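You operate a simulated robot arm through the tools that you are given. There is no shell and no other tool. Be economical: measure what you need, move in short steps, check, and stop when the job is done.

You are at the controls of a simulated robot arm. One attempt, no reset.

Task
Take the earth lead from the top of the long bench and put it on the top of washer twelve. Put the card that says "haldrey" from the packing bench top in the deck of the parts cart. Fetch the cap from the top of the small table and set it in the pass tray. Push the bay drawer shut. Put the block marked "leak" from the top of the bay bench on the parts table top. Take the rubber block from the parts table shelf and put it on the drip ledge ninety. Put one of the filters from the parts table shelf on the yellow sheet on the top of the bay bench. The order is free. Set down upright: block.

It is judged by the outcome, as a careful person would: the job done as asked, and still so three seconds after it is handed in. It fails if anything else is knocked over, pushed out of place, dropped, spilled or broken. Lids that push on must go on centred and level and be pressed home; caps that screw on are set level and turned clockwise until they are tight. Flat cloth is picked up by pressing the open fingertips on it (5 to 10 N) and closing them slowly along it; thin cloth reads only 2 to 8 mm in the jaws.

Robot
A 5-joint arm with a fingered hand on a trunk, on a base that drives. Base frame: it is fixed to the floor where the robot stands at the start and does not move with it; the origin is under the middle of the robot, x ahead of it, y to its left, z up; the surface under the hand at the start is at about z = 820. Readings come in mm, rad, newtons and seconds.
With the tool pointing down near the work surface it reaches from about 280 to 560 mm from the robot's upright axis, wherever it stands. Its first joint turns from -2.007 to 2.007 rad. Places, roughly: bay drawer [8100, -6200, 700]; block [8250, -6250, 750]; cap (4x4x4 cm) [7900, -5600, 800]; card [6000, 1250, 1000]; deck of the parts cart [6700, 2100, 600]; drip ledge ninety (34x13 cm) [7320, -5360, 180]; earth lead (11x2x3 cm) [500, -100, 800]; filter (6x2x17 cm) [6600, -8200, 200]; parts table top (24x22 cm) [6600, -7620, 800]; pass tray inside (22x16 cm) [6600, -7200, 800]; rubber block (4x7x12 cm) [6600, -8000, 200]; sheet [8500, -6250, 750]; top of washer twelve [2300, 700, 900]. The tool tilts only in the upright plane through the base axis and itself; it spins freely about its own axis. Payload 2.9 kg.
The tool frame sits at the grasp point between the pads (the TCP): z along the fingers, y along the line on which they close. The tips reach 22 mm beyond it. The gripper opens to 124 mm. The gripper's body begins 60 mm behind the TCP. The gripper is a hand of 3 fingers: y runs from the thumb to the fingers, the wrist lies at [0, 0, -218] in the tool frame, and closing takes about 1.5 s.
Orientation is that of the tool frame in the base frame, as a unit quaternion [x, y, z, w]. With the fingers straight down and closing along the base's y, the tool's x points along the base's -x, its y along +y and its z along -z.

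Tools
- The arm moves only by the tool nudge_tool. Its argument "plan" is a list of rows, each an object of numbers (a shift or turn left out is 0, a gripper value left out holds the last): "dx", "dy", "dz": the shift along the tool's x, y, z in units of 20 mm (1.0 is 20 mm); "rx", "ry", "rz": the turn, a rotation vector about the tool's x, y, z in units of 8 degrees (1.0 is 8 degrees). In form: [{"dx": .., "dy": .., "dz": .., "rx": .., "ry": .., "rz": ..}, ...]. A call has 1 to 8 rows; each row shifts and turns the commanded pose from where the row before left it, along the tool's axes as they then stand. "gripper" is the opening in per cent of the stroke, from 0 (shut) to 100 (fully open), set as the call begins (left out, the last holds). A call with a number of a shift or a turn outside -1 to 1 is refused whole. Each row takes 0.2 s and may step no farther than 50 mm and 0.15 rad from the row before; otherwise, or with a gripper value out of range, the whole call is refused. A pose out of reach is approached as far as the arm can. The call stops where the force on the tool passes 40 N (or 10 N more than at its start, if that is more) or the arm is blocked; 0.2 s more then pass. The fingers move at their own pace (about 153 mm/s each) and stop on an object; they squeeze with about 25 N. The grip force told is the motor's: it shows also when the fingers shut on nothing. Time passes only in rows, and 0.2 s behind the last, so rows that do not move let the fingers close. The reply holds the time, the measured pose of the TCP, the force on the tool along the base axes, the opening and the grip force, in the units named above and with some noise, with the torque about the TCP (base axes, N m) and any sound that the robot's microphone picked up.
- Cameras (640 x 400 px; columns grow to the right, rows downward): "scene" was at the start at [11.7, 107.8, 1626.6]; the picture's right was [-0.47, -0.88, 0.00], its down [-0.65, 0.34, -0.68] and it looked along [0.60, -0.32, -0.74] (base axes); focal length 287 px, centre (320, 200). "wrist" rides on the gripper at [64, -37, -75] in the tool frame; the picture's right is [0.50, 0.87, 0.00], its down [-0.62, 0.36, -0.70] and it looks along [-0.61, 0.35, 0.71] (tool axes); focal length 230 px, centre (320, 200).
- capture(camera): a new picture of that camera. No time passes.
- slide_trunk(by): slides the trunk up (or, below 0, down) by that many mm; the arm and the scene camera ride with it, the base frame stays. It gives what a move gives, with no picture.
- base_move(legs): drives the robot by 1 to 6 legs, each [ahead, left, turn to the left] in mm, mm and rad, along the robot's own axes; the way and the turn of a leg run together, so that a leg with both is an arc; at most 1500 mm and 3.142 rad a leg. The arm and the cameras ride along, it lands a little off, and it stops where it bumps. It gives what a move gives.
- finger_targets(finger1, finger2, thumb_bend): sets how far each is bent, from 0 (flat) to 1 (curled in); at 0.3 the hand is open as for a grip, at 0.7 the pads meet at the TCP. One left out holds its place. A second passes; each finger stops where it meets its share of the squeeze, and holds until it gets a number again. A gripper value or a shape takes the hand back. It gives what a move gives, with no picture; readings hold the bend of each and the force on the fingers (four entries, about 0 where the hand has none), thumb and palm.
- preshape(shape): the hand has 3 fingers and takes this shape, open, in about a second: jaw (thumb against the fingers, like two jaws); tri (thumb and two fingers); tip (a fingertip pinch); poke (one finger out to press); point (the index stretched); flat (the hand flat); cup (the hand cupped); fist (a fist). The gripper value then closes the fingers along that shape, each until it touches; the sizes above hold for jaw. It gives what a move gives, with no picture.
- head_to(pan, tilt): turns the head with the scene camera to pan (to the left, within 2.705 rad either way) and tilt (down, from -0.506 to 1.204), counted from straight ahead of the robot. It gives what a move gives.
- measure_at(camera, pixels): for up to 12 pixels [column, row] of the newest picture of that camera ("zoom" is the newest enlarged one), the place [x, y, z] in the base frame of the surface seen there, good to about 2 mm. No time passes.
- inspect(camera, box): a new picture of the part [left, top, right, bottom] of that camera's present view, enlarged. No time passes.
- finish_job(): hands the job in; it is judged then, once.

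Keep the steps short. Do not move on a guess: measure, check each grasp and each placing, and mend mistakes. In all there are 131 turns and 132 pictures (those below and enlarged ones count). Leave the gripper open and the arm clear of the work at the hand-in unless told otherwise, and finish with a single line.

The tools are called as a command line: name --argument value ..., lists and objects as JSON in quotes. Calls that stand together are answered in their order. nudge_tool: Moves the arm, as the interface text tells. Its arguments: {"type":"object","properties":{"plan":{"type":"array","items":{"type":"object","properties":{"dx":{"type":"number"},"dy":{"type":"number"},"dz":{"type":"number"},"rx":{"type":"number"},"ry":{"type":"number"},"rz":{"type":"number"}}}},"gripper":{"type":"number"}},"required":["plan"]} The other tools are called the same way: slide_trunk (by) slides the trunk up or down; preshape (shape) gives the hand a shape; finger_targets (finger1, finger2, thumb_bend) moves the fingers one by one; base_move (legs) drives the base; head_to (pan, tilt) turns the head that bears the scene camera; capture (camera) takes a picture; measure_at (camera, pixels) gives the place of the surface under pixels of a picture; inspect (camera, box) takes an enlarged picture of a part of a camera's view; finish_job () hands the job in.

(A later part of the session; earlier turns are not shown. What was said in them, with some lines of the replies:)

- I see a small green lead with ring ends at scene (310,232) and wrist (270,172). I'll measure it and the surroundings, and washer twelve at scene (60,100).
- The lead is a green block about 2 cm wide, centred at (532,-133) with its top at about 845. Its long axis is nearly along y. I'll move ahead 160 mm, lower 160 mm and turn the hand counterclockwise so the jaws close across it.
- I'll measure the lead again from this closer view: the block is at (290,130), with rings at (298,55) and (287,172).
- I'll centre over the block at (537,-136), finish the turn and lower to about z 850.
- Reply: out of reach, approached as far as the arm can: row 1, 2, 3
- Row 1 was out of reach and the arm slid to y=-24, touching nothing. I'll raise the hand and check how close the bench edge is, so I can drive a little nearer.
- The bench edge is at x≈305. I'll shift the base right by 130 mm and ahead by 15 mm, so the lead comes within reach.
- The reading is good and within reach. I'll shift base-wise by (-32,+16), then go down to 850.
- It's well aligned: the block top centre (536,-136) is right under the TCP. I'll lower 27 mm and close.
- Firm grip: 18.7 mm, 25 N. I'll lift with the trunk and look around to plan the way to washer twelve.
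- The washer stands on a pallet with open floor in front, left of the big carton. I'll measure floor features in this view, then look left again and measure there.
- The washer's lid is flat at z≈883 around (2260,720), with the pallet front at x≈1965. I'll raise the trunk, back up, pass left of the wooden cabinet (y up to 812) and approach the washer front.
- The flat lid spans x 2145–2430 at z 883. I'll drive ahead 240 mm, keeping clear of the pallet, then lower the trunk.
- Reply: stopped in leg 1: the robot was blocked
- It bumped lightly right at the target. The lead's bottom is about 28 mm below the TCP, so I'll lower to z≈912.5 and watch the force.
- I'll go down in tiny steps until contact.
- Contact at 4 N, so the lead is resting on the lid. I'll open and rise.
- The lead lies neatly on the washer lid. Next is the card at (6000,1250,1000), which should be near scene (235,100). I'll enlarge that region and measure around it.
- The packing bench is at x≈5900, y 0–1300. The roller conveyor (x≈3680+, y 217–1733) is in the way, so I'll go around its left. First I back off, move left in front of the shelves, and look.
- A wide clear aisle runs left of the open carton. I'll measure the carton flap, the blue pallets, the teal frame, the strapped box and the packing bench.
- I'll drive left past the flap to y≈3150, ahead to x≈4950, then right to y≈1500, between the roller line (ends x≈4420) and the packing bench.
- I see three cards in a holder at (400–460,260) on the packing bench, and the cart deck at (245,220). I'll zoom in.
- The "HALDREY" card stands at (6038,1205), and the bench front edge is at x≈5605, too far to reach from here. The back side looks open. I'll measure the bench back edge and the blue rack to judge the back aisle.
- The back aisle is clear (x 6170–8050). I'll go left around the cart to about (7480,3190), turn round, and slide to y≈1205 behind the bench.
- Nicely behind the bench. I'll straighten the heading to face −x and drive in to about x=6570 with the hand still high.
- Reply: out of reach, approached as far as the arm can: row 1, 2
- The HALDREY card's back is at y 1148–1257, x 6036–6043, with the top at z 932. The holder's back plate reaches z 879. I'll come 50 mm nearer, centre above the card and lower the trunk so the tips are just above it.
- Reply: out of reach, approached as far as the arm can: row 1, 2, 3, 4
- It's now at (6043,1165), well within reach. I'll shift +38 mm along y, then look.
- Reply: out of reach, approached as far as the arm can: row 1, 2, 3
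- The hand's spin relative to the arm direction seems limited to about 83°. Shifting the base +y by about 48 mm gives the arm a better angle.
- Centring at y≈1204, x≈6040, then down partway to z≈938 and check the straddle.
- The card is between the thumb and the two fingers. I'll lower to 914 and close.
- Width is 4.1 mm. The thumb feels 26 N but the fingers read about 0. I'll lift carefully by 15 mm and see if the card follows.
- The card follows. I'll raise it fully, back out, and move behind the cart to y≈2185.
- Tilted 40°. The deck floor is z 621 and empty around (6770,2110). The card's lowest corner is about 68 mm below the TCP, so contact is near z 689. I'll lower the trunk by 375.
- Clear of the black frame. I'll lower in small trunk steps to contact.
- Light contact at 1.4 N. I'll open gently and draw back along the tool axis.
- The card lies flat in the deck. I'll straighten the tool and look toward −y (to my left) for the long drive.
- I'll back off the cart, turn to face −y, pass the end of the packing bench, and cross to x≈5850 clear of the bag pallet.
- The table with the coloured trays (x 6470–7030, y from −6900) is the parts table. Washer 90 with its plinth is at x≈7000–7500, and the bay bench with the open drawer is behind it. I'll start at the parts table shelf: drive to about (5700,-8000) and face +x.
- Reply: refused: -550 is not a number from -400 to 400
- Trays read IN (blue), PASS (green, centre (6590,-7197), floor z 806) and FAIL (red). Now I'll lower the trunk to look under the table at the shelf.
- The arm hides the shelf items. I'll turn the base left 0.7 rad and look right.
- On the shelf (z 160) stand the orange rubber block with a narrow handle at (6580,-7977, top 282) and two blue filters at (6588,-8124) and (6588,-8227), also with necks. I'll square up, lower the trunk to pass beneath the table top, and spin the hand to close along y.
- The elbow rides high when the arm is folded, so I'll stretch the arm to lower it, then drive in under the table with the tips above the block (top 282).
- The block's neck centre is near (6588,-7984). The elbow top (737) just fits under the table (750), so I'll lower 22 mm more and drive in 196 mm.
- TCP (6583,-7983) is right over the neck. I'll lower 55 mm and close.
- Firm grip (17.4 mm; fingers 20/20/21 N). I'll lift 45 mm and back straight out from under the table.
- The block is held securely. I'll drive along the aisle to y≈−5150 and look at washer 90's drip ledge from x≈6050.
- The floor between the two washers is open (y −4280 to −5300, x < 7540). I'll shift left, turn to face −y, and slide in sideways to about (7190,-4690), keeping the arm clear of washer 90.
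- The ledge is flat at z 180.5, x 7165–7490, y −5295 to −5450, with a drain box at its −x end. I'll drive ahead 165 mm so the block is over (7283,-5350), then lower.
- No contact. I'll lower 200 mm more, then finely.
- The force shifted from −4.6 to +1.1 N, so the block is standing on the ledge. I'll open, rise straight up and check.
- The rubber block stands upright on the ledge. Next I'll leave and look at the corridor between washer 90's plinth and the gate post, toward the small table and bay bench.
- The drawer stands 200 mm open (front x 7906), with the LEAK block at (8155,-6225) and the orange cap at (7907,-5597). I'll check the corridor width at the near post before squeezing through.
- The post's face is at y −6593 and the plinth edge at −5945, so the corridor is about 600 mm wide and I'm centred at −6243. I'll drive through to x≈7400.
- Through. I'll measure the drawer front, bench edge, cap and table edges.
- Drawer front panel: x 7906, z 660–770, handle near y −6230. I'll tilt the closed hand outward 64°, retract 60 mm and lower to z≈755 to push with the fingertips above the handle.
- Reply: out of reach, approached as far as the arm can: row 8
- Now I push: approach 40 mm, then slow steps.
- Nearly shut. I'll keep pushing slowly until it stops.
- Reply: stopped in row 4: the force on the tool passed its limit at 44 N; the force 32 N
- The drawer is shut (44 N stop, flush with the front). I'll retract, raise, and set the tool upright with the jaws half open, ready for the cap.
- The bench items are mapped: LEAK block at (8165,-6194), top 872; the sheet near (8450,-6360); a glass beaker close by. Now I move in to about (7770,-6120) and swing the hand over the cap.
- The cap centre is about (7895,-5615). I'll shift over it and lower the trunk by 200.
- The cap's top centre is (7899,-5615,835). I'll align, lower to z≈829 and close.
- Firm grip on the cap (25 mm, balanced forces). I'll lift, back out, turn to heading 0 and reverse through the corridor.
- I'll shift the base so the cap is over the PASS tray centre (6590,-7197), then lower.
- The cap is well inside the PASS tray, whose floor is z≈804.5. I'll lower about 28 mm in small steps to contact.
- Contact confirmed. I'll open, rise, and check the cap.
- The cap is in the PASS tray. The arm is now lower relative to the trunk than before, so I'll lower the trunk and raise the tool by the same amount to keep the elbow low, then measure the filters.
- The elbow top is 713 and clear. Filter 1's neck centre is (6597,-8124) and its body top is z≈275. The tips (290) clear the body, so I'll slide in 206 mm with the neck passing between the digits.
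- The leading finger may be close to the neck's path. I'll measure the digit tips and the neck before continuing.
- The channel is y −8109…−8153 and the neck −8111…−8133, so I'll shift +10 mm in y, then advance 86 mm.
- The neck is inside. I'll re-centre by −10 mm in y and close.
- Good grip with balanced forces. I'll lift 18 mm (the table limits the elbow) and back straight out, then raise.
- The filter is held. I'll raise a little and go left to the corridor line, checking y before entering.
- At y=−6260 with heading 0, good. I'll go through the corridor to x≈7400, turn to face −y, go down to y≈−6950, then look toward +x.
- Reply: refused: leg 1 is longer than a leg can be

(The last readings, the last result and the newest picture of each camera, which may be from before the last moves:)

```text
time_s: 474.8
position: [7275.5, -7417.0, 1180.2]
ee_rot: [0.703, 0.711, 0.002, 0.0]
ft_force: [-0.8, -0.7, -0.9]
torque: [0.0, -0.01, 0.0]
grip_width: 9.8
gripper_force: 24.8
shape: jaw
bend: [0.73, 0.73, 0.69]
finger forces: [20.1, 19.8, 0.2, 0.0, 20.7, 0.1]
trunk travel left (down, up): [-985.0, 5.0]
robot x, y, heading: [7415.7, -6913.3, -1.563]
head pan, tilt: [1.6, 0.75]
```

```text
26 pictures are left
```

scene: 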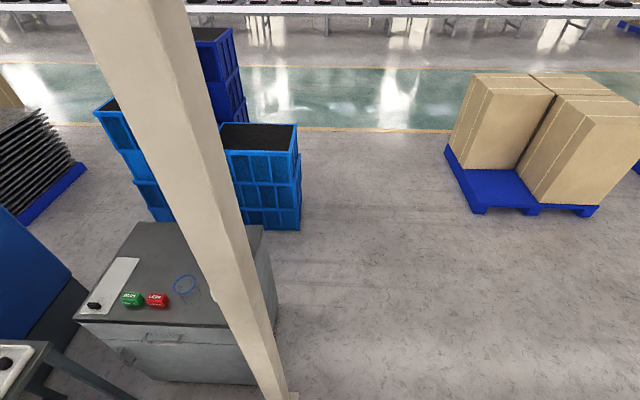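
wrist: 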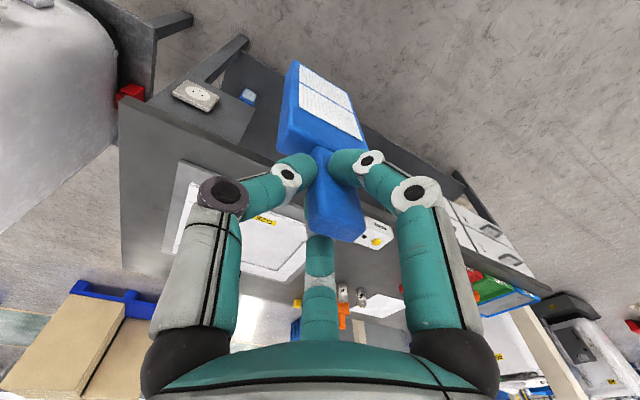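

measure_at --camera "scene" --pixels '[[265, 228], [298, 222], [475, 212], [285, 385], [278, 320], [262, 260], [330, 300], [445, 150]]'

base_move --legs '[[60, 950, 0]]'

head_to --pan 2.6 --tilt 0.75

capture --camera "scene"

```text
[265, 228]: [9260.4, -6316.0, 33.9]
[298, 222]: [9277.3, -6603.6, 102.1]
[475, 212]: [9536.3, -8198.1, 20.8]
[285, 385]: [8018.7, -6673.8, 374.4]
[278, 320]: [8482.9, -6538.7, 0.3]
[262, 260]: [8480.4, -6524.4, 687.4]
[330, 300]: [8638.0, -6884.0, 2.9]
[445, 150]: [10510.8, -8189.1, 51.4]
```

```text
time_s: 479.8
position: [8227.4, -7473.2, 1179.7]
ee_rot: [0.709, 0.705, 0.003, -0.001]
ft_force: [0.0, -0.3, -0.8]
torque: [0.02, 0.0, -0.02]
grip_width: 10.0
gripper_force: 24.6
shape: jaw
bend: [0.73, 0.73, 0.69]
finger forces: [20.1, 19.9, 0.0, 0.0, 20.6, 0.1]
trunk travel left (down, up): [-985.0, 5.0]
robot x, y, heading: [8377.5, -6971.7, -1.582]
head pan, tilt: [1.6, 0.75]
```

```text
time_s: 481.1
position: [8227.7, -7473.5, 1180.7]
ee_rot: [0.709, 0.705, 0.002, -0.002]
ft_force: [0.3, 0.6, -0.8]
torque: [-0.06, 0.04, -0.01]
grip_width: 9.9
gripper_force: 25.1
shape: jaw
bend: [0.73, 0.73, 0.69]
finger forces: [20.1, 19.9, 0.0, 0.0, 20.6, 0.0]
trunk travel left (down, up): [-985.0, 5.0]
robot x, y, heading: [8375.6, -6972.5, -1.585]
head pan, tilt: [2.601, 0.75]
```

```text
25 pictures are left
```

scene: 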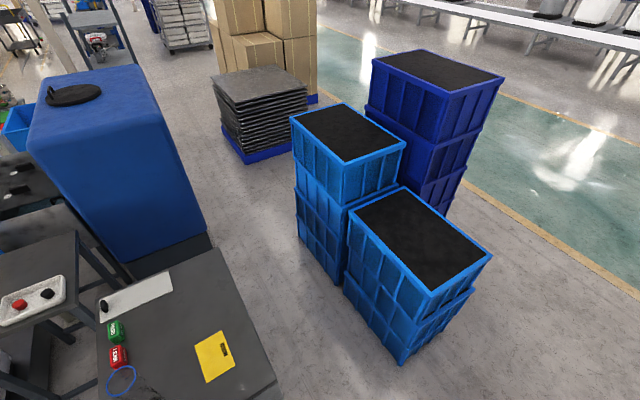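

A clear view of the yellow sheet. I'll measure its corners and the neighbours.

measure_at --camera "scene" --pixels '[[197, 346], [222, 333], [235, 366], [207, 380], [215, 357], [122, 370], [118, 358], [115, 330], [260, 390], [190, 310], [300, 300], [123, 382]]'

base_move --legs '[[0, 0, 3.141]]'

head_to --pan 0.1 --tilt 0.95

capture --camera "scene"

```text
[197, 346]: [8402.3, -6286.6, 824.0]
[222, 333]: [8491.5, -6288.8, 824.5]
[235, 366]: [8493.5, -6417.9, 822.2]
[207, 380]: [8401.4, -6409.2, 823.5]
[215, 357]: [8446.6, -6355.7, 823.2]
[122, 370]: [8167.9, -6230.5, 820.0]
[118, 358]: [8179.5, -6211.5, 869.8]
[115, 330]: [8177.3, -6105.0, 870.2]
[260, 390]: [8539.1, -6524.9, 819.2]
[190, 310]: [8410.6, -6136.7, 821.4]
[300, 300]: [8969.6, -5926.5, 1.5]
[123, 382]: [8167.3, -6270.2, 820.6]
```

```text
time_s: 488.8
position: [8527.9, -6472.0, 1179.2]
ee_rot: [-0.703, 0.711, -0.001, -0.002]
ft_force: [0.4, -0.5, -1.4]
torque: [0.03, 0.01, 0.01]
grip_width: 9.6
gripper_force: 25.4
shape: jaw
bend: [0.73, 0.73, 0.69]
finger forces: [19.3, 19.8, 0.0, 0.1, 21.1, 0.0]
trunk travel left (down, up): [-985.0, 5.0]
robot x, y, heading: [8372.2, -6972.9, 1.558]
head pan, tilt: [2.601, 0.75]
```

```text
time_s: 491.1
position: [8529.6, -6471.0, 1179.7]
ee_rot: [-0.703, 0.711, 0.0, -0.002]
ft_force: [-1.3, -0.1, -0.4]
torque: [0.02, 0.03, 0.0]
grip_width: 9.7
gripper_force: 25.0
shape: jaw
bend: [0.73, 0.73, 0.69]
finger forces: [19.2, 19.8, 0.0, 0.0, 20.9, 0.1]
trunk travel left (down, up): [-985.0, 5.0]
robot x, y, heading: [8376.7, -6974.0, 1.551]
head pan, tilt: [0.099, 0.949]
```

```text
24 pictures are left
```

scene: 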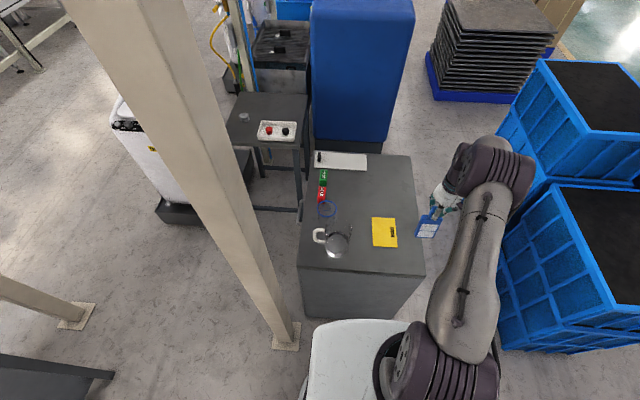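

Sheet: x 8402–8492, y −6287…−6415, z 824. I'll drive ahead 119 mm, staying clear of the post, then swing the hand −82 mm in x.

base_move --legs '[[119, 0, 0]]'

nudge_tool --plan '[{"dy": 1}, {"dy": 1}, {"dy": 1}, {"dy": 1}, {"dy": 0.2}, {}]'

capture --camera "wrist"

```text
time_s: 492.3
position: [8530.8, -6355.3, 1180.3]
ee_rot: [-0.703, 0.711, 0.0, -0.001]
ft_force: [-0.1, 0.1, -0.1]
torque: [0.03, 0.02, 0.0]
grip_width: 9.6
gripper_force: 24.9
shape: jaw
bend: [0.73, 0.73, 0.69]
finger forces: [19.2, 19.8, 0.0, 0.0, 20.9, 0.1]
trunk travel left (down, up): [-985.0, 5.0]
robot x, y, heading: [8382.3, -6853.7, 1.554]
head pan, tilt: [0.099, 0.949]
```

```text
time_s: 493.7
position: [8448.0, -6351.9, 1180.3]
ee_rot: [-0.703, 0.711, -0.001, -0.001]
ft_force: [-0.8, -0.4, -0.2]
torque: [0.0, -0.03, -0.04]
grip_width: 10.0
gripper_force: 25.4
shape: jaw
bend: [0.73, 0.73, 0.69]
finger forces: [19.3, 19.9, 0.0, 0.1, 20.7, 0.0]
trunk travel left (down, up): [-985.0, 5.0]
robot x, y, heading: [8381.4, -6854.1, 1.55]
head pan, tilt: [0.099, 0.949]
```

```text
23 pictures are left
```

wrist: 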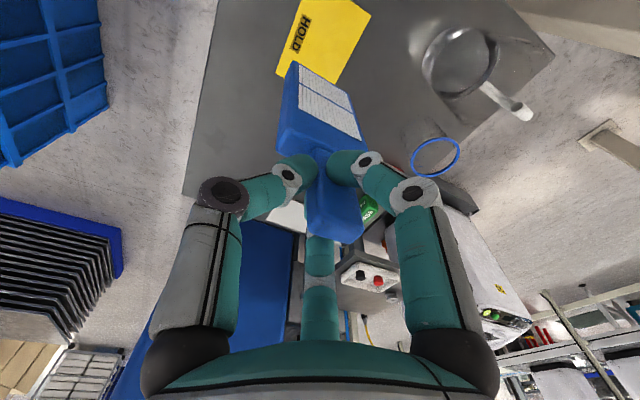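

In position over the "HOLD" sheet. Contact is expected at TCP z≈976, so I'll lower the trunk 188 and check.

slide_trunk --by -188

capture --camera "wrist"

nudge_tool --plan '[{"dz": 0.35}, {"dz": 0.2}, {}]'

nudge_tool --plan '[{"dz": 0.12}, {"dz": 0.1}, {}]'

```text
time_s: 495.8
position: [8446.5, -6352.6, 992.1]
ee_rot: [-0.702, 0.712, -0.001, -0.002]
ft_force: [-0.3, 0.4, 0.0]
torque: [-0.03, 0.01, -0.02]
grip_width: 9.6
gripper_force: 24.6
shape: jaw
bend: [0.73, 0.73, 0.69]
finger forces: [19.4, 19.8, 0.0, 0.1, 20.5, 0.1]
trunk travel left (down, up): [-797.0, 193.0]
robot x, y, heading: [8379.8, -6855.6, 1.547]
head pan, tilt: [0.099, 0.949]
```

```text
22 pictures are left
```

wrist: 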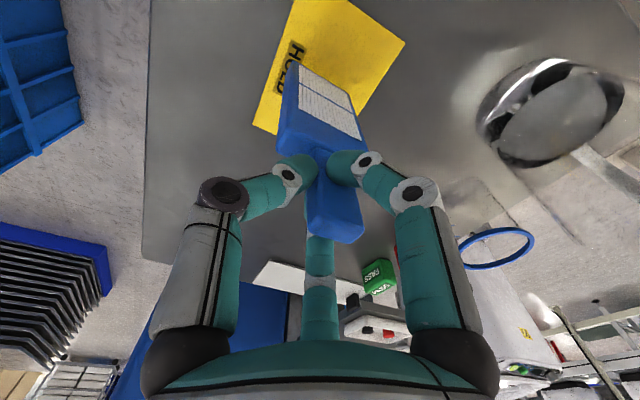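

```text
time_s: 496.6
position: [8446.8, -6353.6, 981.6]
ee_rot: [-0.703, 0.711, -0.002, -0.002]
ft_force: [-0.2, 0.2, 0.6]
torque: [0.0, -0.01, 0.0]
grip_width: 9.6
gripper_force: 24.7
shape: jaw
bend: [0.73, 0.73, 0.69]
finger forces: [19.5, 19.9, 0.0, 0.0, 20.3, 0.0]
trunk travel left (down, up): [-797.0, 193.0]
robot x, y, heading: [8378.7, -6857.5, 1.55]
head pan, tilt: [0.099, 0.949]
```

```text
time_s: 497.4
position: [8447.6, -6351.7, 976.9]
ee_rot: [-0.703, 0.712, 0.0, -0.001]
ft_force: [0.2, -1.0, 0.6]
torque: [0.01, -0.03, 0.0]
grip_width: 9.7
gripper_force: 24.8
shape: jaw
bend: [0.73, 0.73, 0.69]
finger forces: [19.4, 19.9, 0.1, 0.0, 20.2, 0.0]
trunk travel left (down, up): [-797.0, 193.0]
robot x, y, heading: [8381.6, -6856.8, 1.554]
head pan, tilt: [0.099, 0.949]
```

nudge_tool --plan '[{"dz": 0.08}, {}]'

nudge_tool --plan '[{"dz": 0.06}, {}]'

inspect --camera "scene" --box '[300, 120, 520, 300]'

```text
time_s: 497.9
position: [8447.8, -6351.8, 975.6]
ee_rot: [-0.702, 0.712, -0.002, -0.002]
ft_force: [-0.8, -0.1, 0.0]
torque: [0.03, -0.02, -0.01]
grip_width: 9.4
gripper_force: 25.0
shape: jaw
bend: [0.73, 0.73, 0.69]
finger forces: [19.4, 19.9, 0.0, 0.0, 20.3, 0.0]
trunk travel left (down, up): [-797.0, 193.0]
robot x, y, heading: [8376.6, -6857.2, 1.554]
head pan, tilt: [0.099, 0.949]
```

```text
time_s: 498.6
position: [8447.7, -6353.6, 973.8]
ee_rot: [-0.703, 0.711, -0.001, -0.001]
ft_force: [0.6, -0.8, 3.9]
torque: [0.0, 0.0, -0.02]
grip_width: 9.9
gripper_force: 24.9
shape: jaw
bend: [0.73, 0.74, 0.69]
finger forces: [20.0, 20.5, 0.0, 0.0, 21.1, 0.1]
trunk travel left (down, up): [-797.0, 193.0]
robot x, y, heading: [8374.2, -6855.2, 1.554]
head pan, tilt: [0.099, 0.949]
```

```text
2.22 times, centred on (410, 210) of scene
```

zoom: 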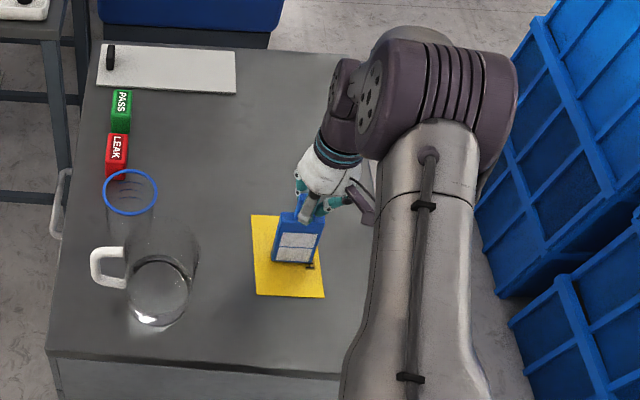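

Contact at 3.9 N and the filter stands squarely on the sheet. I'll release and rise straight up.

nudge_tool --plan '[{}, {}, {}, {}]' --gripper 40

nudge_tool --plan '[{"dz": -0.5}, {"dz": -1}, {"dz": -1}, {"dz": -1}]'

slide_trunk --by 190

capture --camera "scene"

```text
time_s: 499.6
position: [8446.2, -6352.1, 972.7]
ee_rot: [-0.703, 0.711, -0.001, -0.001]
ft_force: [0.2, 0.0, 1.3]
torque: [-0.01, -0.01, -0.02]
grip_width: 49.4
gripper_force: 0.0
shape: jaw
bend: [0.77, 0.77, 0.7]
finger forces: [0.0, 0.1, 0.0, 0.0, 0.1, 0.0]
trunk travel left (down, up): [-797.0, 193.0]
robot x, y, heading: [8377.4, -6852.8, 1.555]
head pan, tilt: [0.099, 0.949]
```

```text
time_s: 500.6
position: [8448.0, -6352.0, 1044.5]
ee_rot: [-0.703, 0.712, -0.002, -0.001]
ft_force: [0.3, 0.1, -0.4]
torque: [0.0, -0.03, 0.03]
grip_width: 49.2
gripper_force: 0.1
shape: jaw
bend: [0.77, 0.77, 0.7]
finger forces: [0.0, 0.0, 0.0, 0.0, 0.1, 0.0]
trunk travel left (down, up): [-797.0, 193.0]
robot x, y, heading: [8382.4, -6856.8, 1.555]
head pan, tilt: [0.099, 0.949]
```

```text
time_s: 502.6
position: [8447.3, -6352.8, 1234.6]
ee_rot: [-0.703, 0.712, -0.002, -0.001]
ft_force: [0.5, 0.0, 0.7]
torque: [-0.01, -0.01, 0.01]
grip_width: 49.1
gripper_force: 0.1
shape: jaw
bend: [0.77, 0.77, 0.7]
finger forces: [0.0, 0.0, 0.0, 0.1, 0.0, 0.0]
trunk travel left (down, up): [-987.0, 3.0]
robot x, y, heading: [8380.3, -6854.3, 1.553]
head pan, tilt: [0.099, 0.949]
```

```text
20 pictures are left
```

scene: 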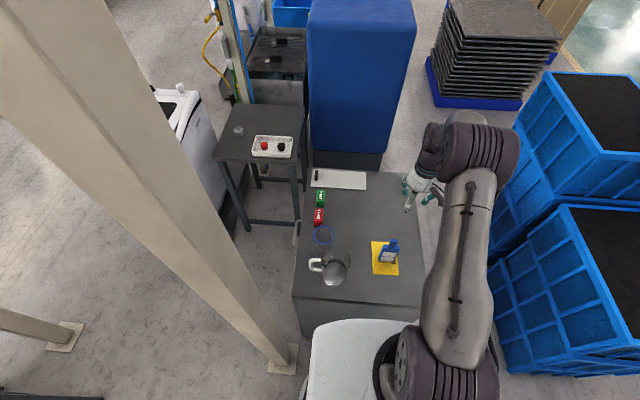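

The filter stands on the sheet. For the LEAK block I'll drive around the post (turning away from it) back to the bay bench front.

base_move --legs '[[-110, 0, 0], [0, 0, -3.12], [0, -980, 0], [-710, 0, 0], [0, 0, 1.567]]'

nudge_tool --plan '[{"rz": -1}, {"rz": -1}, {"rz": -1}, {"rz": -1}, {"rz": -1}, {"rz": -1}, {"rz": -1}, {"rz": -1}]' --gripper 60

```text
time_s: 523.2
position: [7867.2, -6316.6, 1233.8]
ee_rot: [0.001, 1.0, 0.0, -0.002]
ft_force: [-0.5, 0.3, 0.0]
torque: [0.02, -0.03, -0.01]
grip_width: 49.2
gripper_force: 0.1
shape: jaw
bend: [0.77, 0.77, 0.7]
finger forces: [0.1, 0.0, 0.1, 0.0, 0.0, 0.0]
trunk travel left (down, up): [-987.0, 3.0]
robot x, y, heading: [7363.1, -6253.2, -0.0]
head pan, tilt: [0.099, 0.949]
```

```text
time_s: 525.0
position: [7868.5, -6315.0, 1234.5]
ee_rot: [-0.531, 0.847, 0.002, -0.002]
ft_force: [-0.4, 0.6, 0.6]
torque: [-0.02, 0.01, 0.02]
grip_width: 74.0
gripper_force: 0.1
shape: jaw
bend: [0.32, 0.32, 0.7]
finger forces: [0.0, 0.0, 0.0, 0.0, 0.0, 0.0]
trunk travel left (down, up): [-987.0, 3.0]
robot x, y, heading: [7367.7, -6257.6, -0.007]
head pan, tilt: [0.099, 0.949]
```

nudge_tool --plan '[{"dx": -0.418, "dy": 0.969}, {"dx": -0.418, "dy": 0.969}, {"dx": -0.418, "dy": 0.969}, {"dx": -0.418, "dy": 0.969}, {"dx": -0.418, "dy": 0.969}, {"dx": -0.418, "dy": 0.969}, {"dx": -0.418, "dy": 0.969}, {"dx": -0.418, "dy": 0.969}]'

nudge_tool --plan '[{"rz": -1}, {"rz": -1}, {"rz": -1}, {"rz": -0.25}, {}]'

base_move --legs '[[403, -6, 0]]'

slide_trunk --by -200

capture --camera "wrist"

```text
time_s: 526.8
position: [7758.0, -6186.6, 1235.0]
ee_rot: [-0.53, 0.848, 0.001, -0.001]
ft_force: [0.1, 1.0, -1.0]
torque: [-0.01, 0.02, -0.02]
grip_width: 73.8
gripper_force: 0.0
shape: jaw
bend: [0.32, 0.32, 0.7]
finger forces: [0.1, 0.0, 0.1, 0.1, 0.1, 0.0]
trunk travel left (down, up): [-987.0, 3.0]
robot x, y, heading: [7368.5, -6253.9, -0.007]
head pan, tilt: [0.099, 0.949]
```

```text
time_s: 528.0
position: [7757.2, -6188.1, 1235.0]
ee_rot: [-0.707, 0.707, 0.001, -0.001]
ft_force: [0.2, -0.5, 0.6]
torque: [-0.02, -0.01, -0.02]
grip_width: 73.9
gripper_force: 0.1
shape: jaw
bend: [0.32, 0.32, 0.7]
finger forces: [0.0, 0.0, 0.1, 0.1, 0.1, 0.0]
trunk travel left (down, up): [-987.0, 3.0]
robot x, y, heading: [7364.2, -6254.0, -0.007]
head pan, tilt: [0.099, 0.949]
```

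```text
time_s: 530.5
position: [8155.3, -6192.1, 1234.6]
ee_rot: [0.708, -0.706, 0.0, 0.0]
ft_force: [0.5, 0.2, -0.7]
torque: [-0.01, 0.02, 0.04]
grip_width: 73.7
gripper_force: 0.1
shape: jaw
bend: [0.32, 0.32, 0.7]
finger forces: [0.1, 0.0, 0.1, 0.1, 0.0, 0.0]
trunk travel left (down, up): [-987.0, 3.0]
robot x, y, heading: [7765.5, -6262.7, -0.006]
head pan, tilt: [0.099, 0.949]
```

```text
time_s: 532.7
position: [8156.6, -6194.0, 1035.0]
ee_rot: [0.708, -0.707, -0.001, 0.001]
ft_force: [-0.5, 0.6, 0.4]
torque: [0.04, 0.0, 0.02]
grip_width: 73.7
gripper_force: 0.1
shape: jaw
bend: [0.32, 0.32, 0.7]
finger forces: [0.0, 0.0, 0.0, 0.1, 0.1, 0.0]
trunk travel left (down, up): [-787.0, 203.0]
robot x, y, heading: [7764.4, -6259.6, -0.001]
head pan, tilt: [0.099, 0.949]
```

```text
19 pictures are left
```

wrist: 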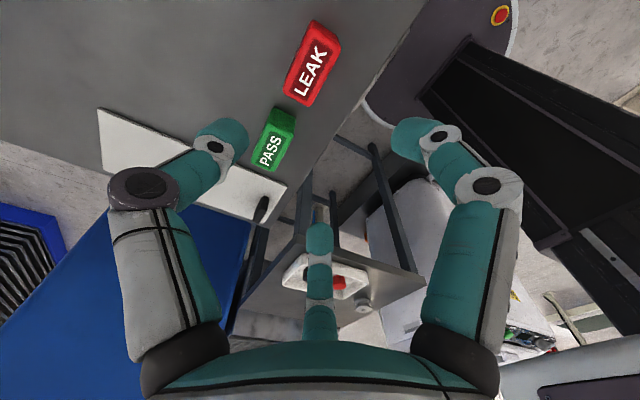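

inspect --camera "wrist" --box '[220, 0, 400, 180]'

measure_at --camera "zoom" --pixels '[[320, 165], [245, 290], [310, 330], [365, 75], [420, 120], [330, 200], [290, 110], [155, 320], [400, 160], [280, 250]]'

```text
2.22 times, centred on (310, 90) of wrist
```

zoom: 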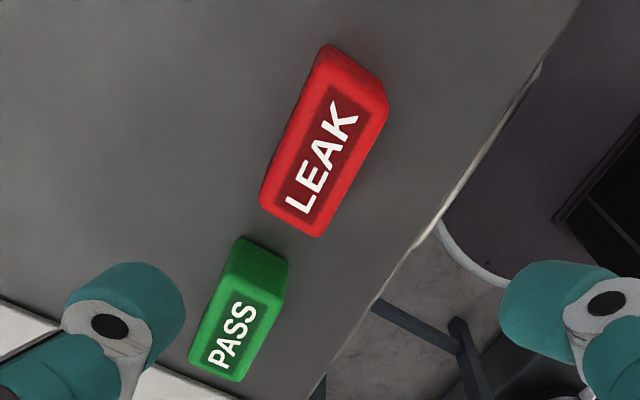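

```text
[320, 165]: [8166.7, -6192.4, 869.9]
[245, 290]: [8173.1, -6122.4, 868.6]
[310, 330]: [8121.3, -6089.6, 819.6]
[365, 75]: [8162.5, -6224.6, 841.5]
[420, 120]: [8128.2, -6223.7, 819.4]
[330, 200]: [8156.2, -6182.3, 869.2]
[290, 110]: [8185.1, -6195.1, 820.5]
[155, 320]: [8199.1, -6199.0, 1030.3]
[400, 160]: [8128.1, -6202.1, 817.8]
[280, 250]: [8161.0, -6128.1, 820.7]
```

LEAK's top centre is (8167,-6192), z 870, about 30 mm deep. I'll centre and lower to z≈905, then check the clearance to the glass beaker.

nudge_tool --plan '[{"dx": -0.05, "dy": -0.5}, {}]'

slide_trunk --by -125

capture --camera "wrist"

inspect --camera "scene" --box '[240, 60, 480, 260]'

```text
time_s: 533.3
position: [8166.6, -6191.8, 1035.9]
ee_rot: [0.708, -0.706, -0.001, 0.001]
ft_force: [-0.1, -0.4, 0.7]
torque: [-0.01, -0.01, 0.04]
grip_width: 73.6
gripper_force: 0.1
shape: jaw
bend: [0.32, 0.32, 0.7]
finger forces: [0.0, 0.0, 0.0, 0.0, 0.1, 0.0]
trunk travel left (down, up): [-787.0, 203.0]
robot x, y, heading: [7766.2, -6261.0, -0.004]
head pan, tilt: [0.099, 0.949]
```

```text
time_s: 534.8
position: [8167.3, -6191.9, 910.6]
ee_rot: [0.708, -0.706, -0.002, 0.002]
ft_force: [-0.6, 0.5, 0.3]
torque: [0.0, -0.03, 0.0]
grip_width: 73.5
gripper_force: 0.1
shape: jaw
bend: [0.32, 0.32, 0.7]
finger forces: [0.0, 0.0, 0.0, 0.0, 0.0, 0.0]
trunk travel left (down, up): [-662.0, 328.0]
robot x, y, heading: [7767.3, -6258.0, -0.004]
head pan, tilt: [0.099, 0.949]
```

```text
17 pictures are left
```

wrist: 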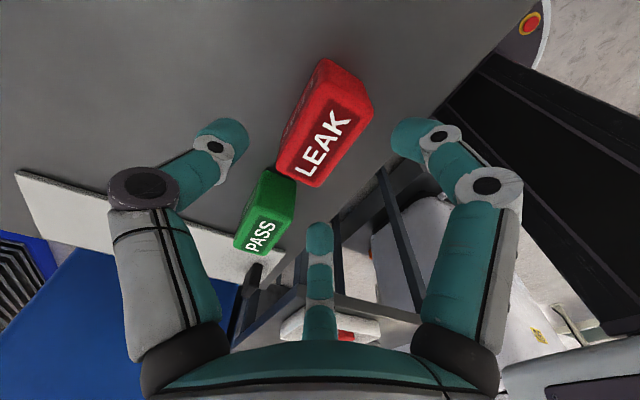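

```text
2.00 times, centred on (360, 160) of scene
```

zoom: 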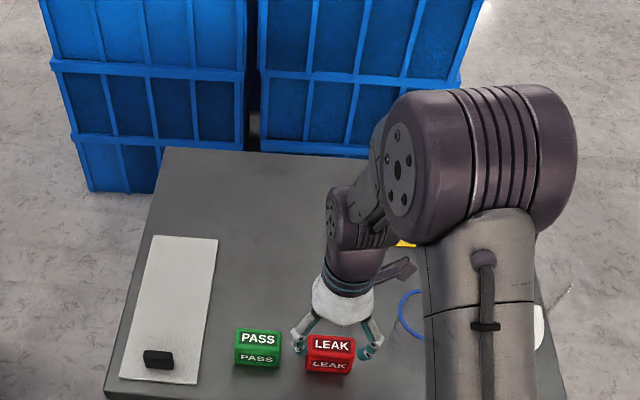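

The right finger is clear of the beaker. I'll narrow the opening to 50% for more room beside PASS and the beaker, then lower to z≈853.

nudge_tool --plan '[{}, {}, {"dz": 0.7}, {"dz": 0.7}]' --gripper 50

inspect --camera "scene" --box '[320, 180, 460, 260]'

capture --camera "wrist"

```text
time_s: 535.8
position: [8166.5, -6191.3, 883.9]
ee_rot: [0.708, -0.706, -0.001, 0.001]
ft_force: [0.2, -0.1, 0.3]
torque: [-0.01, -0.04, -0.01]
grip_width: 62.4
gripper_force: 0.0
shape: jaw
bend: [0.36, 0.36, 0.7]
finger forces: [0.0, 0.0, 0.1, 0.1, 0.0, 0.0]
trunk travel left (down, up): [-662.0, 328.0]
robot x, y, heading: [7763.8, -6257.8, -0.002]
head pan, tilt: [0.099, 0.949]
```

```text
4.57 times, centred on (390, 220) of scene
```

zoom: 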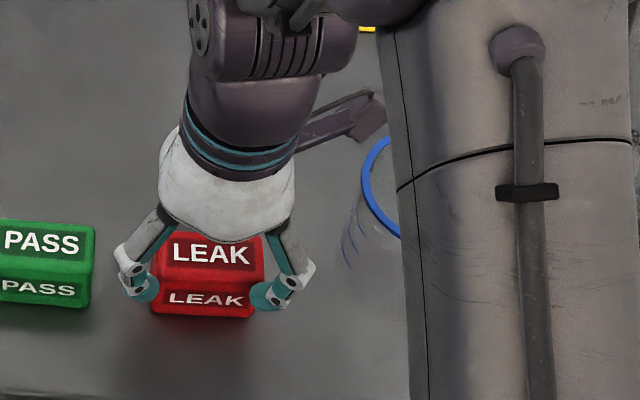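

```text
14 pictures are left
```

wrist: 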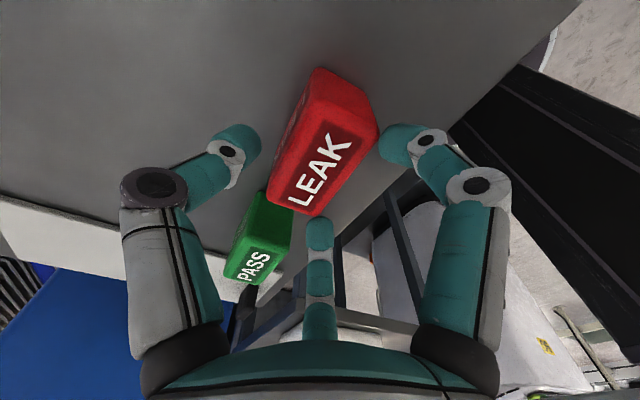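

The digits straddle the block cleanly. I'll lower 31 mm and close.

nudge_tool --plan '[{"dz": 0.8}, {"dz": 0.75}, {}]'

nudge_tool --plan '[{}, {}, {}, {}, {}, {}, {}, {}]' --gripper 0

nudge_tool --plan '[{"dz": -0.5}, {"dz": -1}, {"dz": -1}, {}]'

capture --camera "wrist"

```text
time_s: 536.6
position: [8166.5, -6193.0, 852.0]
ee_rot: [0.708, -0.706, -0.001, 0.001]
ft_force: [0.0, -0.3, -0.3]
torque: [-0.01, 0.01, 0.0]
grip_width: 62.3
gripper_force: 0.0
shape: jaw
bend: [0.36, 0.36, 0.7]
finger forces: [0.0, 0.0, 0.0, 0.0, 0.1, 0.0]
trunk travel left (down, up): [-662.0, 328.0]
robot x, y, heading: [7767.4, -6258.6, -0.007]
head pan, tilt: [0.099, 0.949]
```

```text
time_s: 538.4
position: [8166.6, -6192.9, 852.4]
ee_rot: [0.707, -0.707, -0.001, 0.001]
ft_force: [0.0, 0.0, 1.7]
torque: [-0.08, -0.12, 0.01]
grip_width: 37.6
gripper_force: 25.2
shape: jaw
bend: [0.78, 0.78, 0.7]
finger forces: [17.7, 16.8, 0.1, 0.0, 26.5, 0.0]
trunk travel left (down, up): [-662.0, 328.0]
robot x, y, heading: [7767.0, -6261.1, -0.003]
head pan, tilt: [0.099, 0.949]
```

```text
time_s: 539.4
position: [8165.7, -6194.1, 901.4]
ee_rot: [0.708, -0.706, -0.003, 0.001]
ft_force: [1.0, 0.3, 0.1]
torque: [0.02, -0.01, 0.0]
grip_width: 37.8
gripper_force: 25.1
shape: jaw
bend: [0.78, 0.79, 0.7]
finger forces: [17.1, 16.7, 0.0, 0.1, 27.3, 0.1]
trunk travel left (down, up): [-662.0, 328.0]
robot x, y, heading: [7764.2, -6262.9, -0.01]
head pan, tilt: [0.099, 0.949]
```

```text
13 pictures are left
```

wrist: 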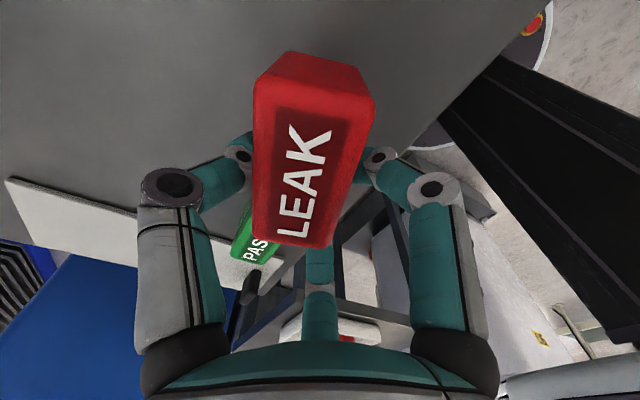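

The LEAK block is held (37.7 mm) and PASS is undisturbed. I'll raise and reverse through the corridor to x≈5950.

slide_trunk --by 320

base_move --legs '[[-60, 5, 0.006], [-1490, 0, 0], [-265, 0, 0]]'

base_move --legs '[[0, -1430, 0]]'

head_to --pan -0.2 --tilt 0.9

capture --camera "scene"

```text
time_s: 542.6
position: [8167.0, -6193.8, 1221.9]
ee_rot: [0.708, -0.706, -0.002, 0.001]
ft_force: [1.2, 0.2, -0.4]
torque: [-0.05, 0.02, -0.01]
grip_width: 37.6
gripper_force: 24.5
shape: jaw
bend: [0.78, 0.79, 0.7]
finger forces: [17.0, 16.8, 0.0, 0.0, 27.3, 0.1]
trunk travel left (down, up): [-982.0, 8.0]
robot x, y, heading: [7766.1, -6261.7, -0.002]
head pan, tilt: [0.099, 0.949]
```

```text
time_s: 552.1
position: [6335.7, -6194.1, 1221.4]
ee_rot: [0.711, -0.703, -0.001, 0.001]
ft_force: [0.1, -1.0, -1.3]
torque: [-0.01, 0.01, 0.02]
grip_width: 37.3
gripper_force: 25.1
shape: jaw
bend: [0.78, 0.79, 0.7]
finger forces: [17.0, 16.8, 0.0, 0.0, 27.3, 0.0]
trunk travel left (down, up): [-982.0, 8.0]
robot x, y, heading: [5935.1, -6264.1, 0.014]
head pan, tilt: [0.099, 0.949]
```

```text
time_s: 559.3
position: [6333.4, -7642.6, 1222.3]
ee_rot: [-0.706, 0.708, 0.001, -0.001]
ft_force: [0.3, 0.3, -0.2]
torque: [-0.01, 0.02, -0.03]
grip_width: 37.8
gripper_force: 25.2
shape: jaw
bend: [0.78, 0.79, 0.7]
finger forces: [17.0, 16.8, 0.0, 0.0, 27.1, 0.0]
trunk travel left (down, up): [-982.0, 8.0]
robot x, y, heading: [5931.3, -7705.6, -0.014]
head pan, tilt: [0.099, 0.949]
```

```text
time_s: 560.1
position: [6334.5, -7642.3, 1222.4]
ee_rot: [-0.706, 0.708, 0.001, -0.002]
ft_force: [0.6, 0.3, -1.1]
torque: [0.02, 0.04, -0.05]
grip_width: 37.7
gripper_force: 24.6
shape: jaw
bend: [0.78, 0.79, 0.7]
finger forces: [17.1, 16.8, 0.1, 0.0, 27.2, 0.0]
trunk travel left (down, up): [-982.0, 8.0]
robot x, y, heading: [5928.6, -7704.8, -0.011]
head pan, tilt: [-0.201, 0.901]
```

```text
12 pictures are left
```

scene: 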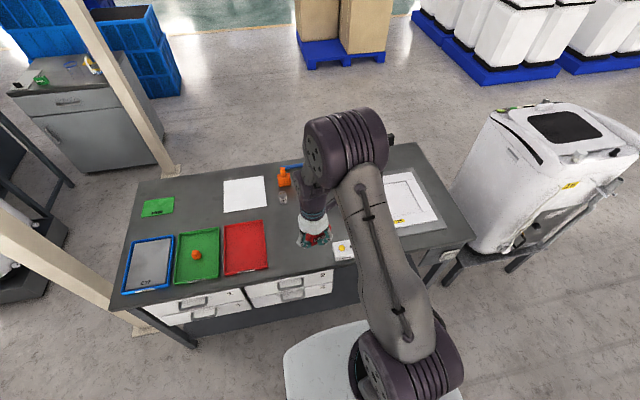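

The cap is in PASS. I'll go ahead 216 mm and left 25 mm, extend 35 mm to about (6585,-7620), then lower the trunk.

base_move --legs '[[216, 25, 0]]'

nudge_tool --plan '[{"dy": -0.9}, {"dy": -0.85}, {}]'

slide_trunk --by -340

capture --camera "wrist"

measure_at --camera "wrist" --pixels '[[320, 30], [420, 100], [200, 100], [240, 40], [180, 60], [400, 40]]'

```text
time_s: 561.8
position: [6547.2, -7619.9, 1222.9]
ee_rot: [-0.705, 0.709, 0.0, -0.001]
ft_force: [-0.3, -0.5, 0.1]
torque: [0.03, -0.01, 0.0]
grip_width: 37.5
gripper_force: 24.8
shape: jaw
bend: [0.78, 0.79, 0.7]
finger forces: [16.9, 16.8, 0.1, 0.0, 27.2, 0.0]
trunk travel left (down, up): [-982.0, 8.0]
robot x, y, heading: [6145.5, -7689.0, -0.014]
head pan, tilt: [-0.201, 0.901]
```

```text
time_s: 562.6
position: [6583.9, -7620.1, 1221.8]
ee_rot: [-0.705, 0.709, 0.001, -0.001]
ft_force: [0.4, 0.8, -0.6]
torque: [0.04, 0.0, 0.0]
grip_width: 37.5
gripper_force: 25.2
shape: jaw
bend: [0.78, 0.79, 0.7]
finger forces: [16.9, 16.8, 0.0, 0.1, 27.2, 0.0]
trunk travel left (down, up): [-982.0, 8.0]
robot x, y, heading: [6147.3, -7682.1, -0.014]
head pan, tilt: [-0.201, 0.901]
```

```text
time_s: 565.9
position: [6583.5, -7621.5, 881.6]
ee_rot: [-0.704, 0.71, 0.002, -0.001]
ft_force: [-0.3, 0.4, -0.2]
torque: [0.03, 0.03, 0.02]
grip_width: 37.5
gripper_force: 25.4
shape: jaw
bend: [0.78, 0.79, 0.7]
finger forces: [17.0, 16.7, 0.0, 0.0, 27.2, 0.1]
trunk travel left (down, up): [-642.0, 348.0]
robot x, y, heading: [6147.1, -7687.0, -0.01]
head pan, tilt: [-0.201, 0.901]
```

```text
11 pictures are left
```

wrist: 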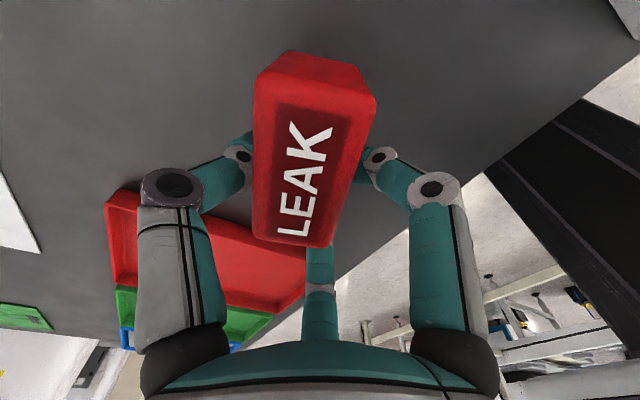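

```text
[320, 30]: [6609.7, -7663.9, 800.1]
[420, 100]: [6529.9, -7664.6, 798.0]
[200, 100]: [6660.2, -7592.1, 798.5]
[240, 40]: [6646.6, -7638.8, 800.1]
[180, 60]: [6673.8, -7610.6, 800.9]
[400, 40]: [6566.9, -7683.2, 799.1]
```

The area is clear, with the table at z 800. I'll lower to about 836, then in fine steps.

nudge_tool --plan '[{"dz": 0.9}, {"dz": 0.9}, {"dz": 0.45}, {}]'

nudge_tool --plan '[{"dz": 0.1}, {"dz": 0.08}, {}]'

nudge_tool --plan '[{"dz": 0.06}, {}]'

```text
time_s: 566.9
position: [6583.5, -7620.5, 837.8]
ee_rot: [-0.705, 0.71, 0.001, -0.001]
ft_force: [0.4, 0.4, 0.4]
torque: [0.01, -0.02, -0.01]
grip_width: 37.5
gripper_force: 25.0
shape: jaw
bend: [0.78, 0.79, 0.7]
finger forces: [17.0, 16.4, 0.0, 0.0, 27.0, 0.0]
trunk travel left (down, up): [-642.0, 348.0]
robot x, y, heading: [6147.7, -7683.5, -0.011]
head pan, tilt: [-0.201, 0.901]
```

```text
time_s: 567.7
position: [6583.3, -7620.3, 834.2]
ee_rot: [-0.705, 0.71, 0.001, -0.001]
ft_force: [-0.6, 0.3, 0.3]
torque: [-0.01, -0.06, 0.02]
grip_width: 37.7
gripper_force: 24.9
shape: jaw
bend: [0.78, 0.79, 0.7]
finger forces: [17.5, 16.1, 0.0, 0.0, 27.3, 0.0]
trunk travel left (down, up): [-642.0, 348.0]
robot x, y, heading: [6147.2, -7683.5, -0.012]
head pan, tilt: [-0.201, 0.901]
```

```text
time_s: 568.3
position: [6584.2, -7620.5, 832.1]
ee_rot: [-0.705, 0.709, 0.0, -0.001]
ft_force: [0.9, 1.1, 2.5]
torque: [-0.04, -0.12, -0.02]
grip_width: 37.4
gripper_force: 25.3
shape: jaw
bend: [0.78, 0.79, 0.7]
finger forces: [18.0, 16.1, 0.0, 0.0, 26.7, 0.1]
trunk travel left (down, up): [-642.0, 348.0]
robot x, y, heading: [6146.0, -7683.9, -0.013]
head pan, tilt: [-0.201, 0.901]
```

Contact at 2.5 N with z as expected. I'll open, rise and verify.

nudge_tool --plan '[{}, {}, {}, {}]' --gripper 55

slide_trunk --by 340

base_move --legs '[[-350, 0, 0]]'

capture --camera "scene"

inspect --camera "scene" --box '[100, 100, 420, 320]'

```text
time_s: 569.3
position: [6584.0, -7621.5, 833.3]
ee_rot: [-0.704, 0.71, 0.002, -0.001]
ft_force: [-0.3, -0.4, 0.0]
torque: [-0.01, 0.02, 0.01]
grip_width: 67.7
gripper_force: 0.0
shape: jaw
bend: [0.34, 0.34, 0.7]
finger forces: [0.1, 0.1, 0.0, 0.0, 0.1, 0.0]
trunk travel left (down, up): [-642.0, 348.0]
robot x, y, heading: [6147.8, -7686.3, -0.009]
head pan, tilt: [-0.201, 0.901]
```

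```text
time_s: 572.6
position: [6584.1, -7620.4, 1172.7]
ee_rot: [-0.705, 0.709, 0.001, -0.001]
ft_force: [0.5, -0.2, -0.2]
torque: [0.0, -0.02, -0.01]
grip_width: 67.4
gripper_force: 0.0
shape: jaw
bend: [0.34, 0.34, 0.7]
finger forces: [0.1, 0.1, 0.0, 0.0, 0.0, 0.0]
trunk travel left (down, up): [-982.0, 8.0]
robot x, y, heading: [6145.3, -7685.1, -0.01]
head pan, tilt: [-0.201, 0.901]
```

```text
time_s: 574.9
position: [6235.2, -7618.5, 1172.9]
ee_rot: [-0.705, 0.709, 0.001, 0.0]
ft_force: [0.3, 0.0, -0.6]
torque: [0.02, 0.01, 0.0]
grip_width: 67.4
gripper_force: 0.1
shape: jaw
bend: [0.34, 0.34, 0.7]
finger forces: [0.1, 0.1, 0.0, 0.0, 0.0, 0.1]
trunk travel left (down, up): [-982.0, 8.0]
robot x, y, heading: [5796.7, -7680.2, -0.007]
head pan, tilt: [-0.201, 0.901]
```

```text
10 pictures are left
```

scene: 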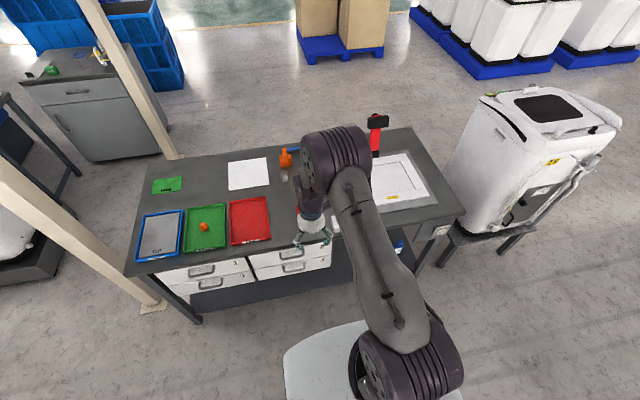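

```text
1.82 times, centred on (260, 210) of scene
```

zoom: 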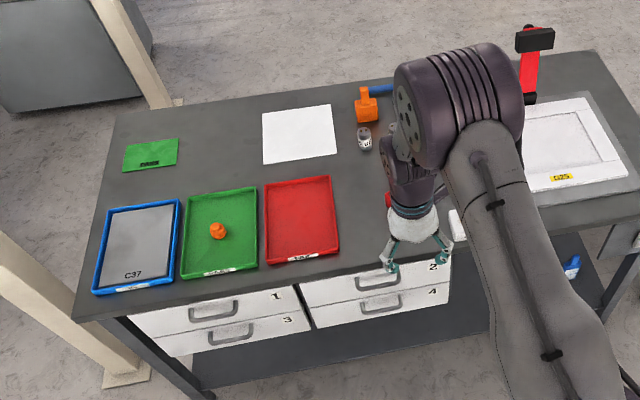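

The hand hides the block, so I'll shift sideways and view it clearly.

base_move --legs '[[0, 400, 0]]'

inspect --camera "scene" --box '[280, 100, 600, 320]'

head_to --pan 0.3 --tilt 0.5

capture --camera "scene"

```text
time_s: 577.4
position: [6237.7, -7220.7, 1173.2]
ee_rot: [-0.705, 0.709, 0.002, -0.001]
ft_force: [-0.3, 0.1, -0.9]
torque: [-0.02, 0.02, -0.03]
grip_width: 67.8
gripper_force: 0.0
shape: jaw
bend: [0.34, 0.34, 0.7]
finger forces: [0.0, 0.1, 0.1, 0.0, 0.0, 0.0]
trunk travel left (down, up): [-982.0, 8.0]
robot x, y, heading: [5799.4, -7284.7, -0.012]
head pan, tilt: [-0.201, 0.901]
```

```text
1.82 times, centred on (440, 210) of scene
```

zoom: 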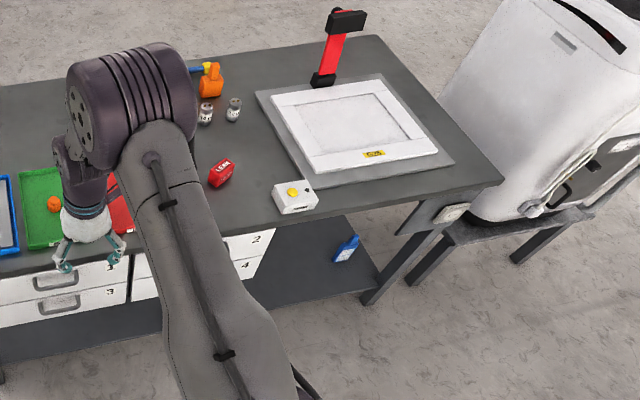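

```text
time_s: 578.3
position: [6239.5, -7220.7, 1172.2]
ee_rot: [-0.705, 0.71, 0.001, -0.001]
ft_force: [-0.5, 0.1, -0.7]
torque: [0.04, 0.01, -0.02]
grip_width: 67.5
gripper_force: 0.1
shape: jaw
bend: [0.34, 0.34, 0.7]
finger forces: [0.0, 0.1, 0.0, 0.0, 0.1, 0.1]
trunk travel left (down, up): [-982.0, 8.0]
robot x, y, heading: [5800.5, -7283.9, -0.014]
head pan, tilt: [0.3, 0.499]
```

```text
7 pictures are left
```

scene: 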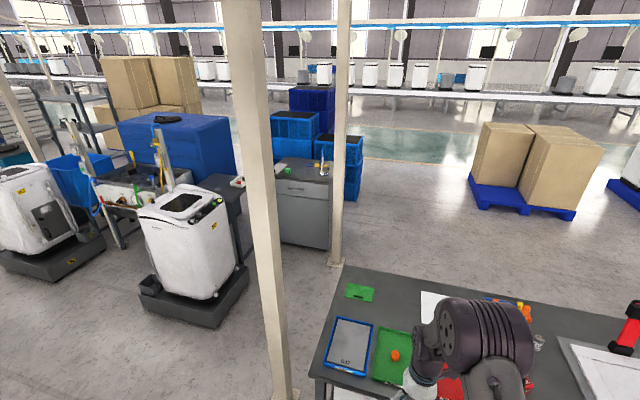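

The drawer is shut. I'll take a closer look at the placed LEAK block and check that it stands upright.

head_to --pan -0.2 --tilt 0.9

inspect --camera "scene" --box '[350, 155, 450, 225]'

measure_at --camera "zoom" --pixels '[[320, 220], [300, 200], [370, 200], [320, 280], [260, 240], [330, 240]]'

```text
time_s: 579.2
position: [6240.0, -7219.4, 1173.3]
ee_rot: [-0.705, 0.709, 0.001, -0.002]
ft_force: [0.1, 0.3, -0.9]
torque: [-0.02, -0.01, 0.02]
grip_width: 67.8
gripper_force: 0.2
shape: jaw
bend: [0.34, 0.34, 0.7]
finger forces: [0.0, 0.0, 0.1, 0.0, 0.0, 0.1]
trunk travel left (down, up): [-982.0, 8.0]
robot x, y, heading: [5800.8, -7280.6, -0.013]
head pan, tilt: [-0.201, 0.901]
```

```text
5.71 times, centred on (400, 190) of scene
```

zoom: 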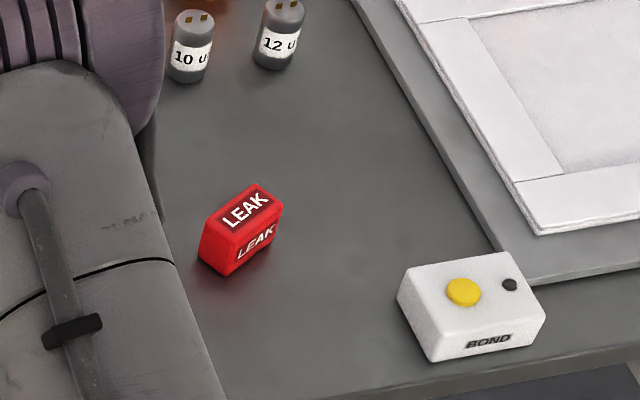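

```text
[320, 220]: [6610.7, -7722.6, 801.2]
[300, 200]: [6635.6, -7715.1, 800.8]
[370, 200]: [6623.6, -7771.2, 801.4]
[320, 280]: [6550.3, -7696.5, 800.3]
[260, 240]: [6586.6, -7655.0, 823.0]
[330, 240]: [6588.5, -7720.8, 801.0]
```

LEAK stands upright on the parts table. One last check of the filter on the bay bench.

head_to --pan 0.3 --tilt 0.5

inspect --camera "scene" --box '[265, 140, 345, 190]'

inspect --camera "scene" --box '[120, 170, 260, 320]'

```text
time_s: 580.2
position: [6239.2, -7219.4, 1172.3]
ee_rot: [-0.705, 0.709, 0.001, -0.001]
ft_force: [0.4, -0.6, 0.1]
torque: [-0.01, 0.0, -0.01]
grip_width: 67.7
gripper_force: 0.0
shape: jaw
bend: [0.34, 0.34, 0.7]
finger forces: [0.0, 0.0, 0.0, 0.1, 0.1, 0.0]
trunk travel left (down, up): [-982.0, 8.0]
robot x, y, heading: [5803.4, -7283.2, -0.008]
head pan, tilt: [0.3, 0.499]
```

```text
8.00 times, centred on (305, 165) of scene
```

zoom: 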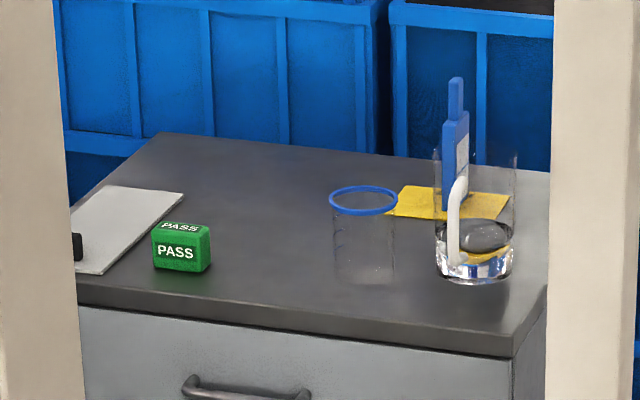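

```text
2.67 times, centred on (190, 245) of scene
```

zoom: 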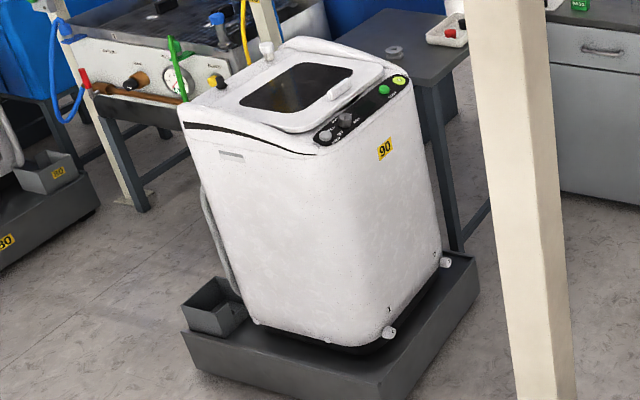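

The filter stands on the sheet, PASS, the beaker and the jar are in place, and the drawer is shut. The gripper is open and the arm is clear, so I'm handing in.

finish_job

```text
The job is handed in.
```

All seven tasks are done and handed in: the earth lead, HALDREY card, cap, rubber block, filter and LEAK block are each placed as asked, and the bay drawer is shut.
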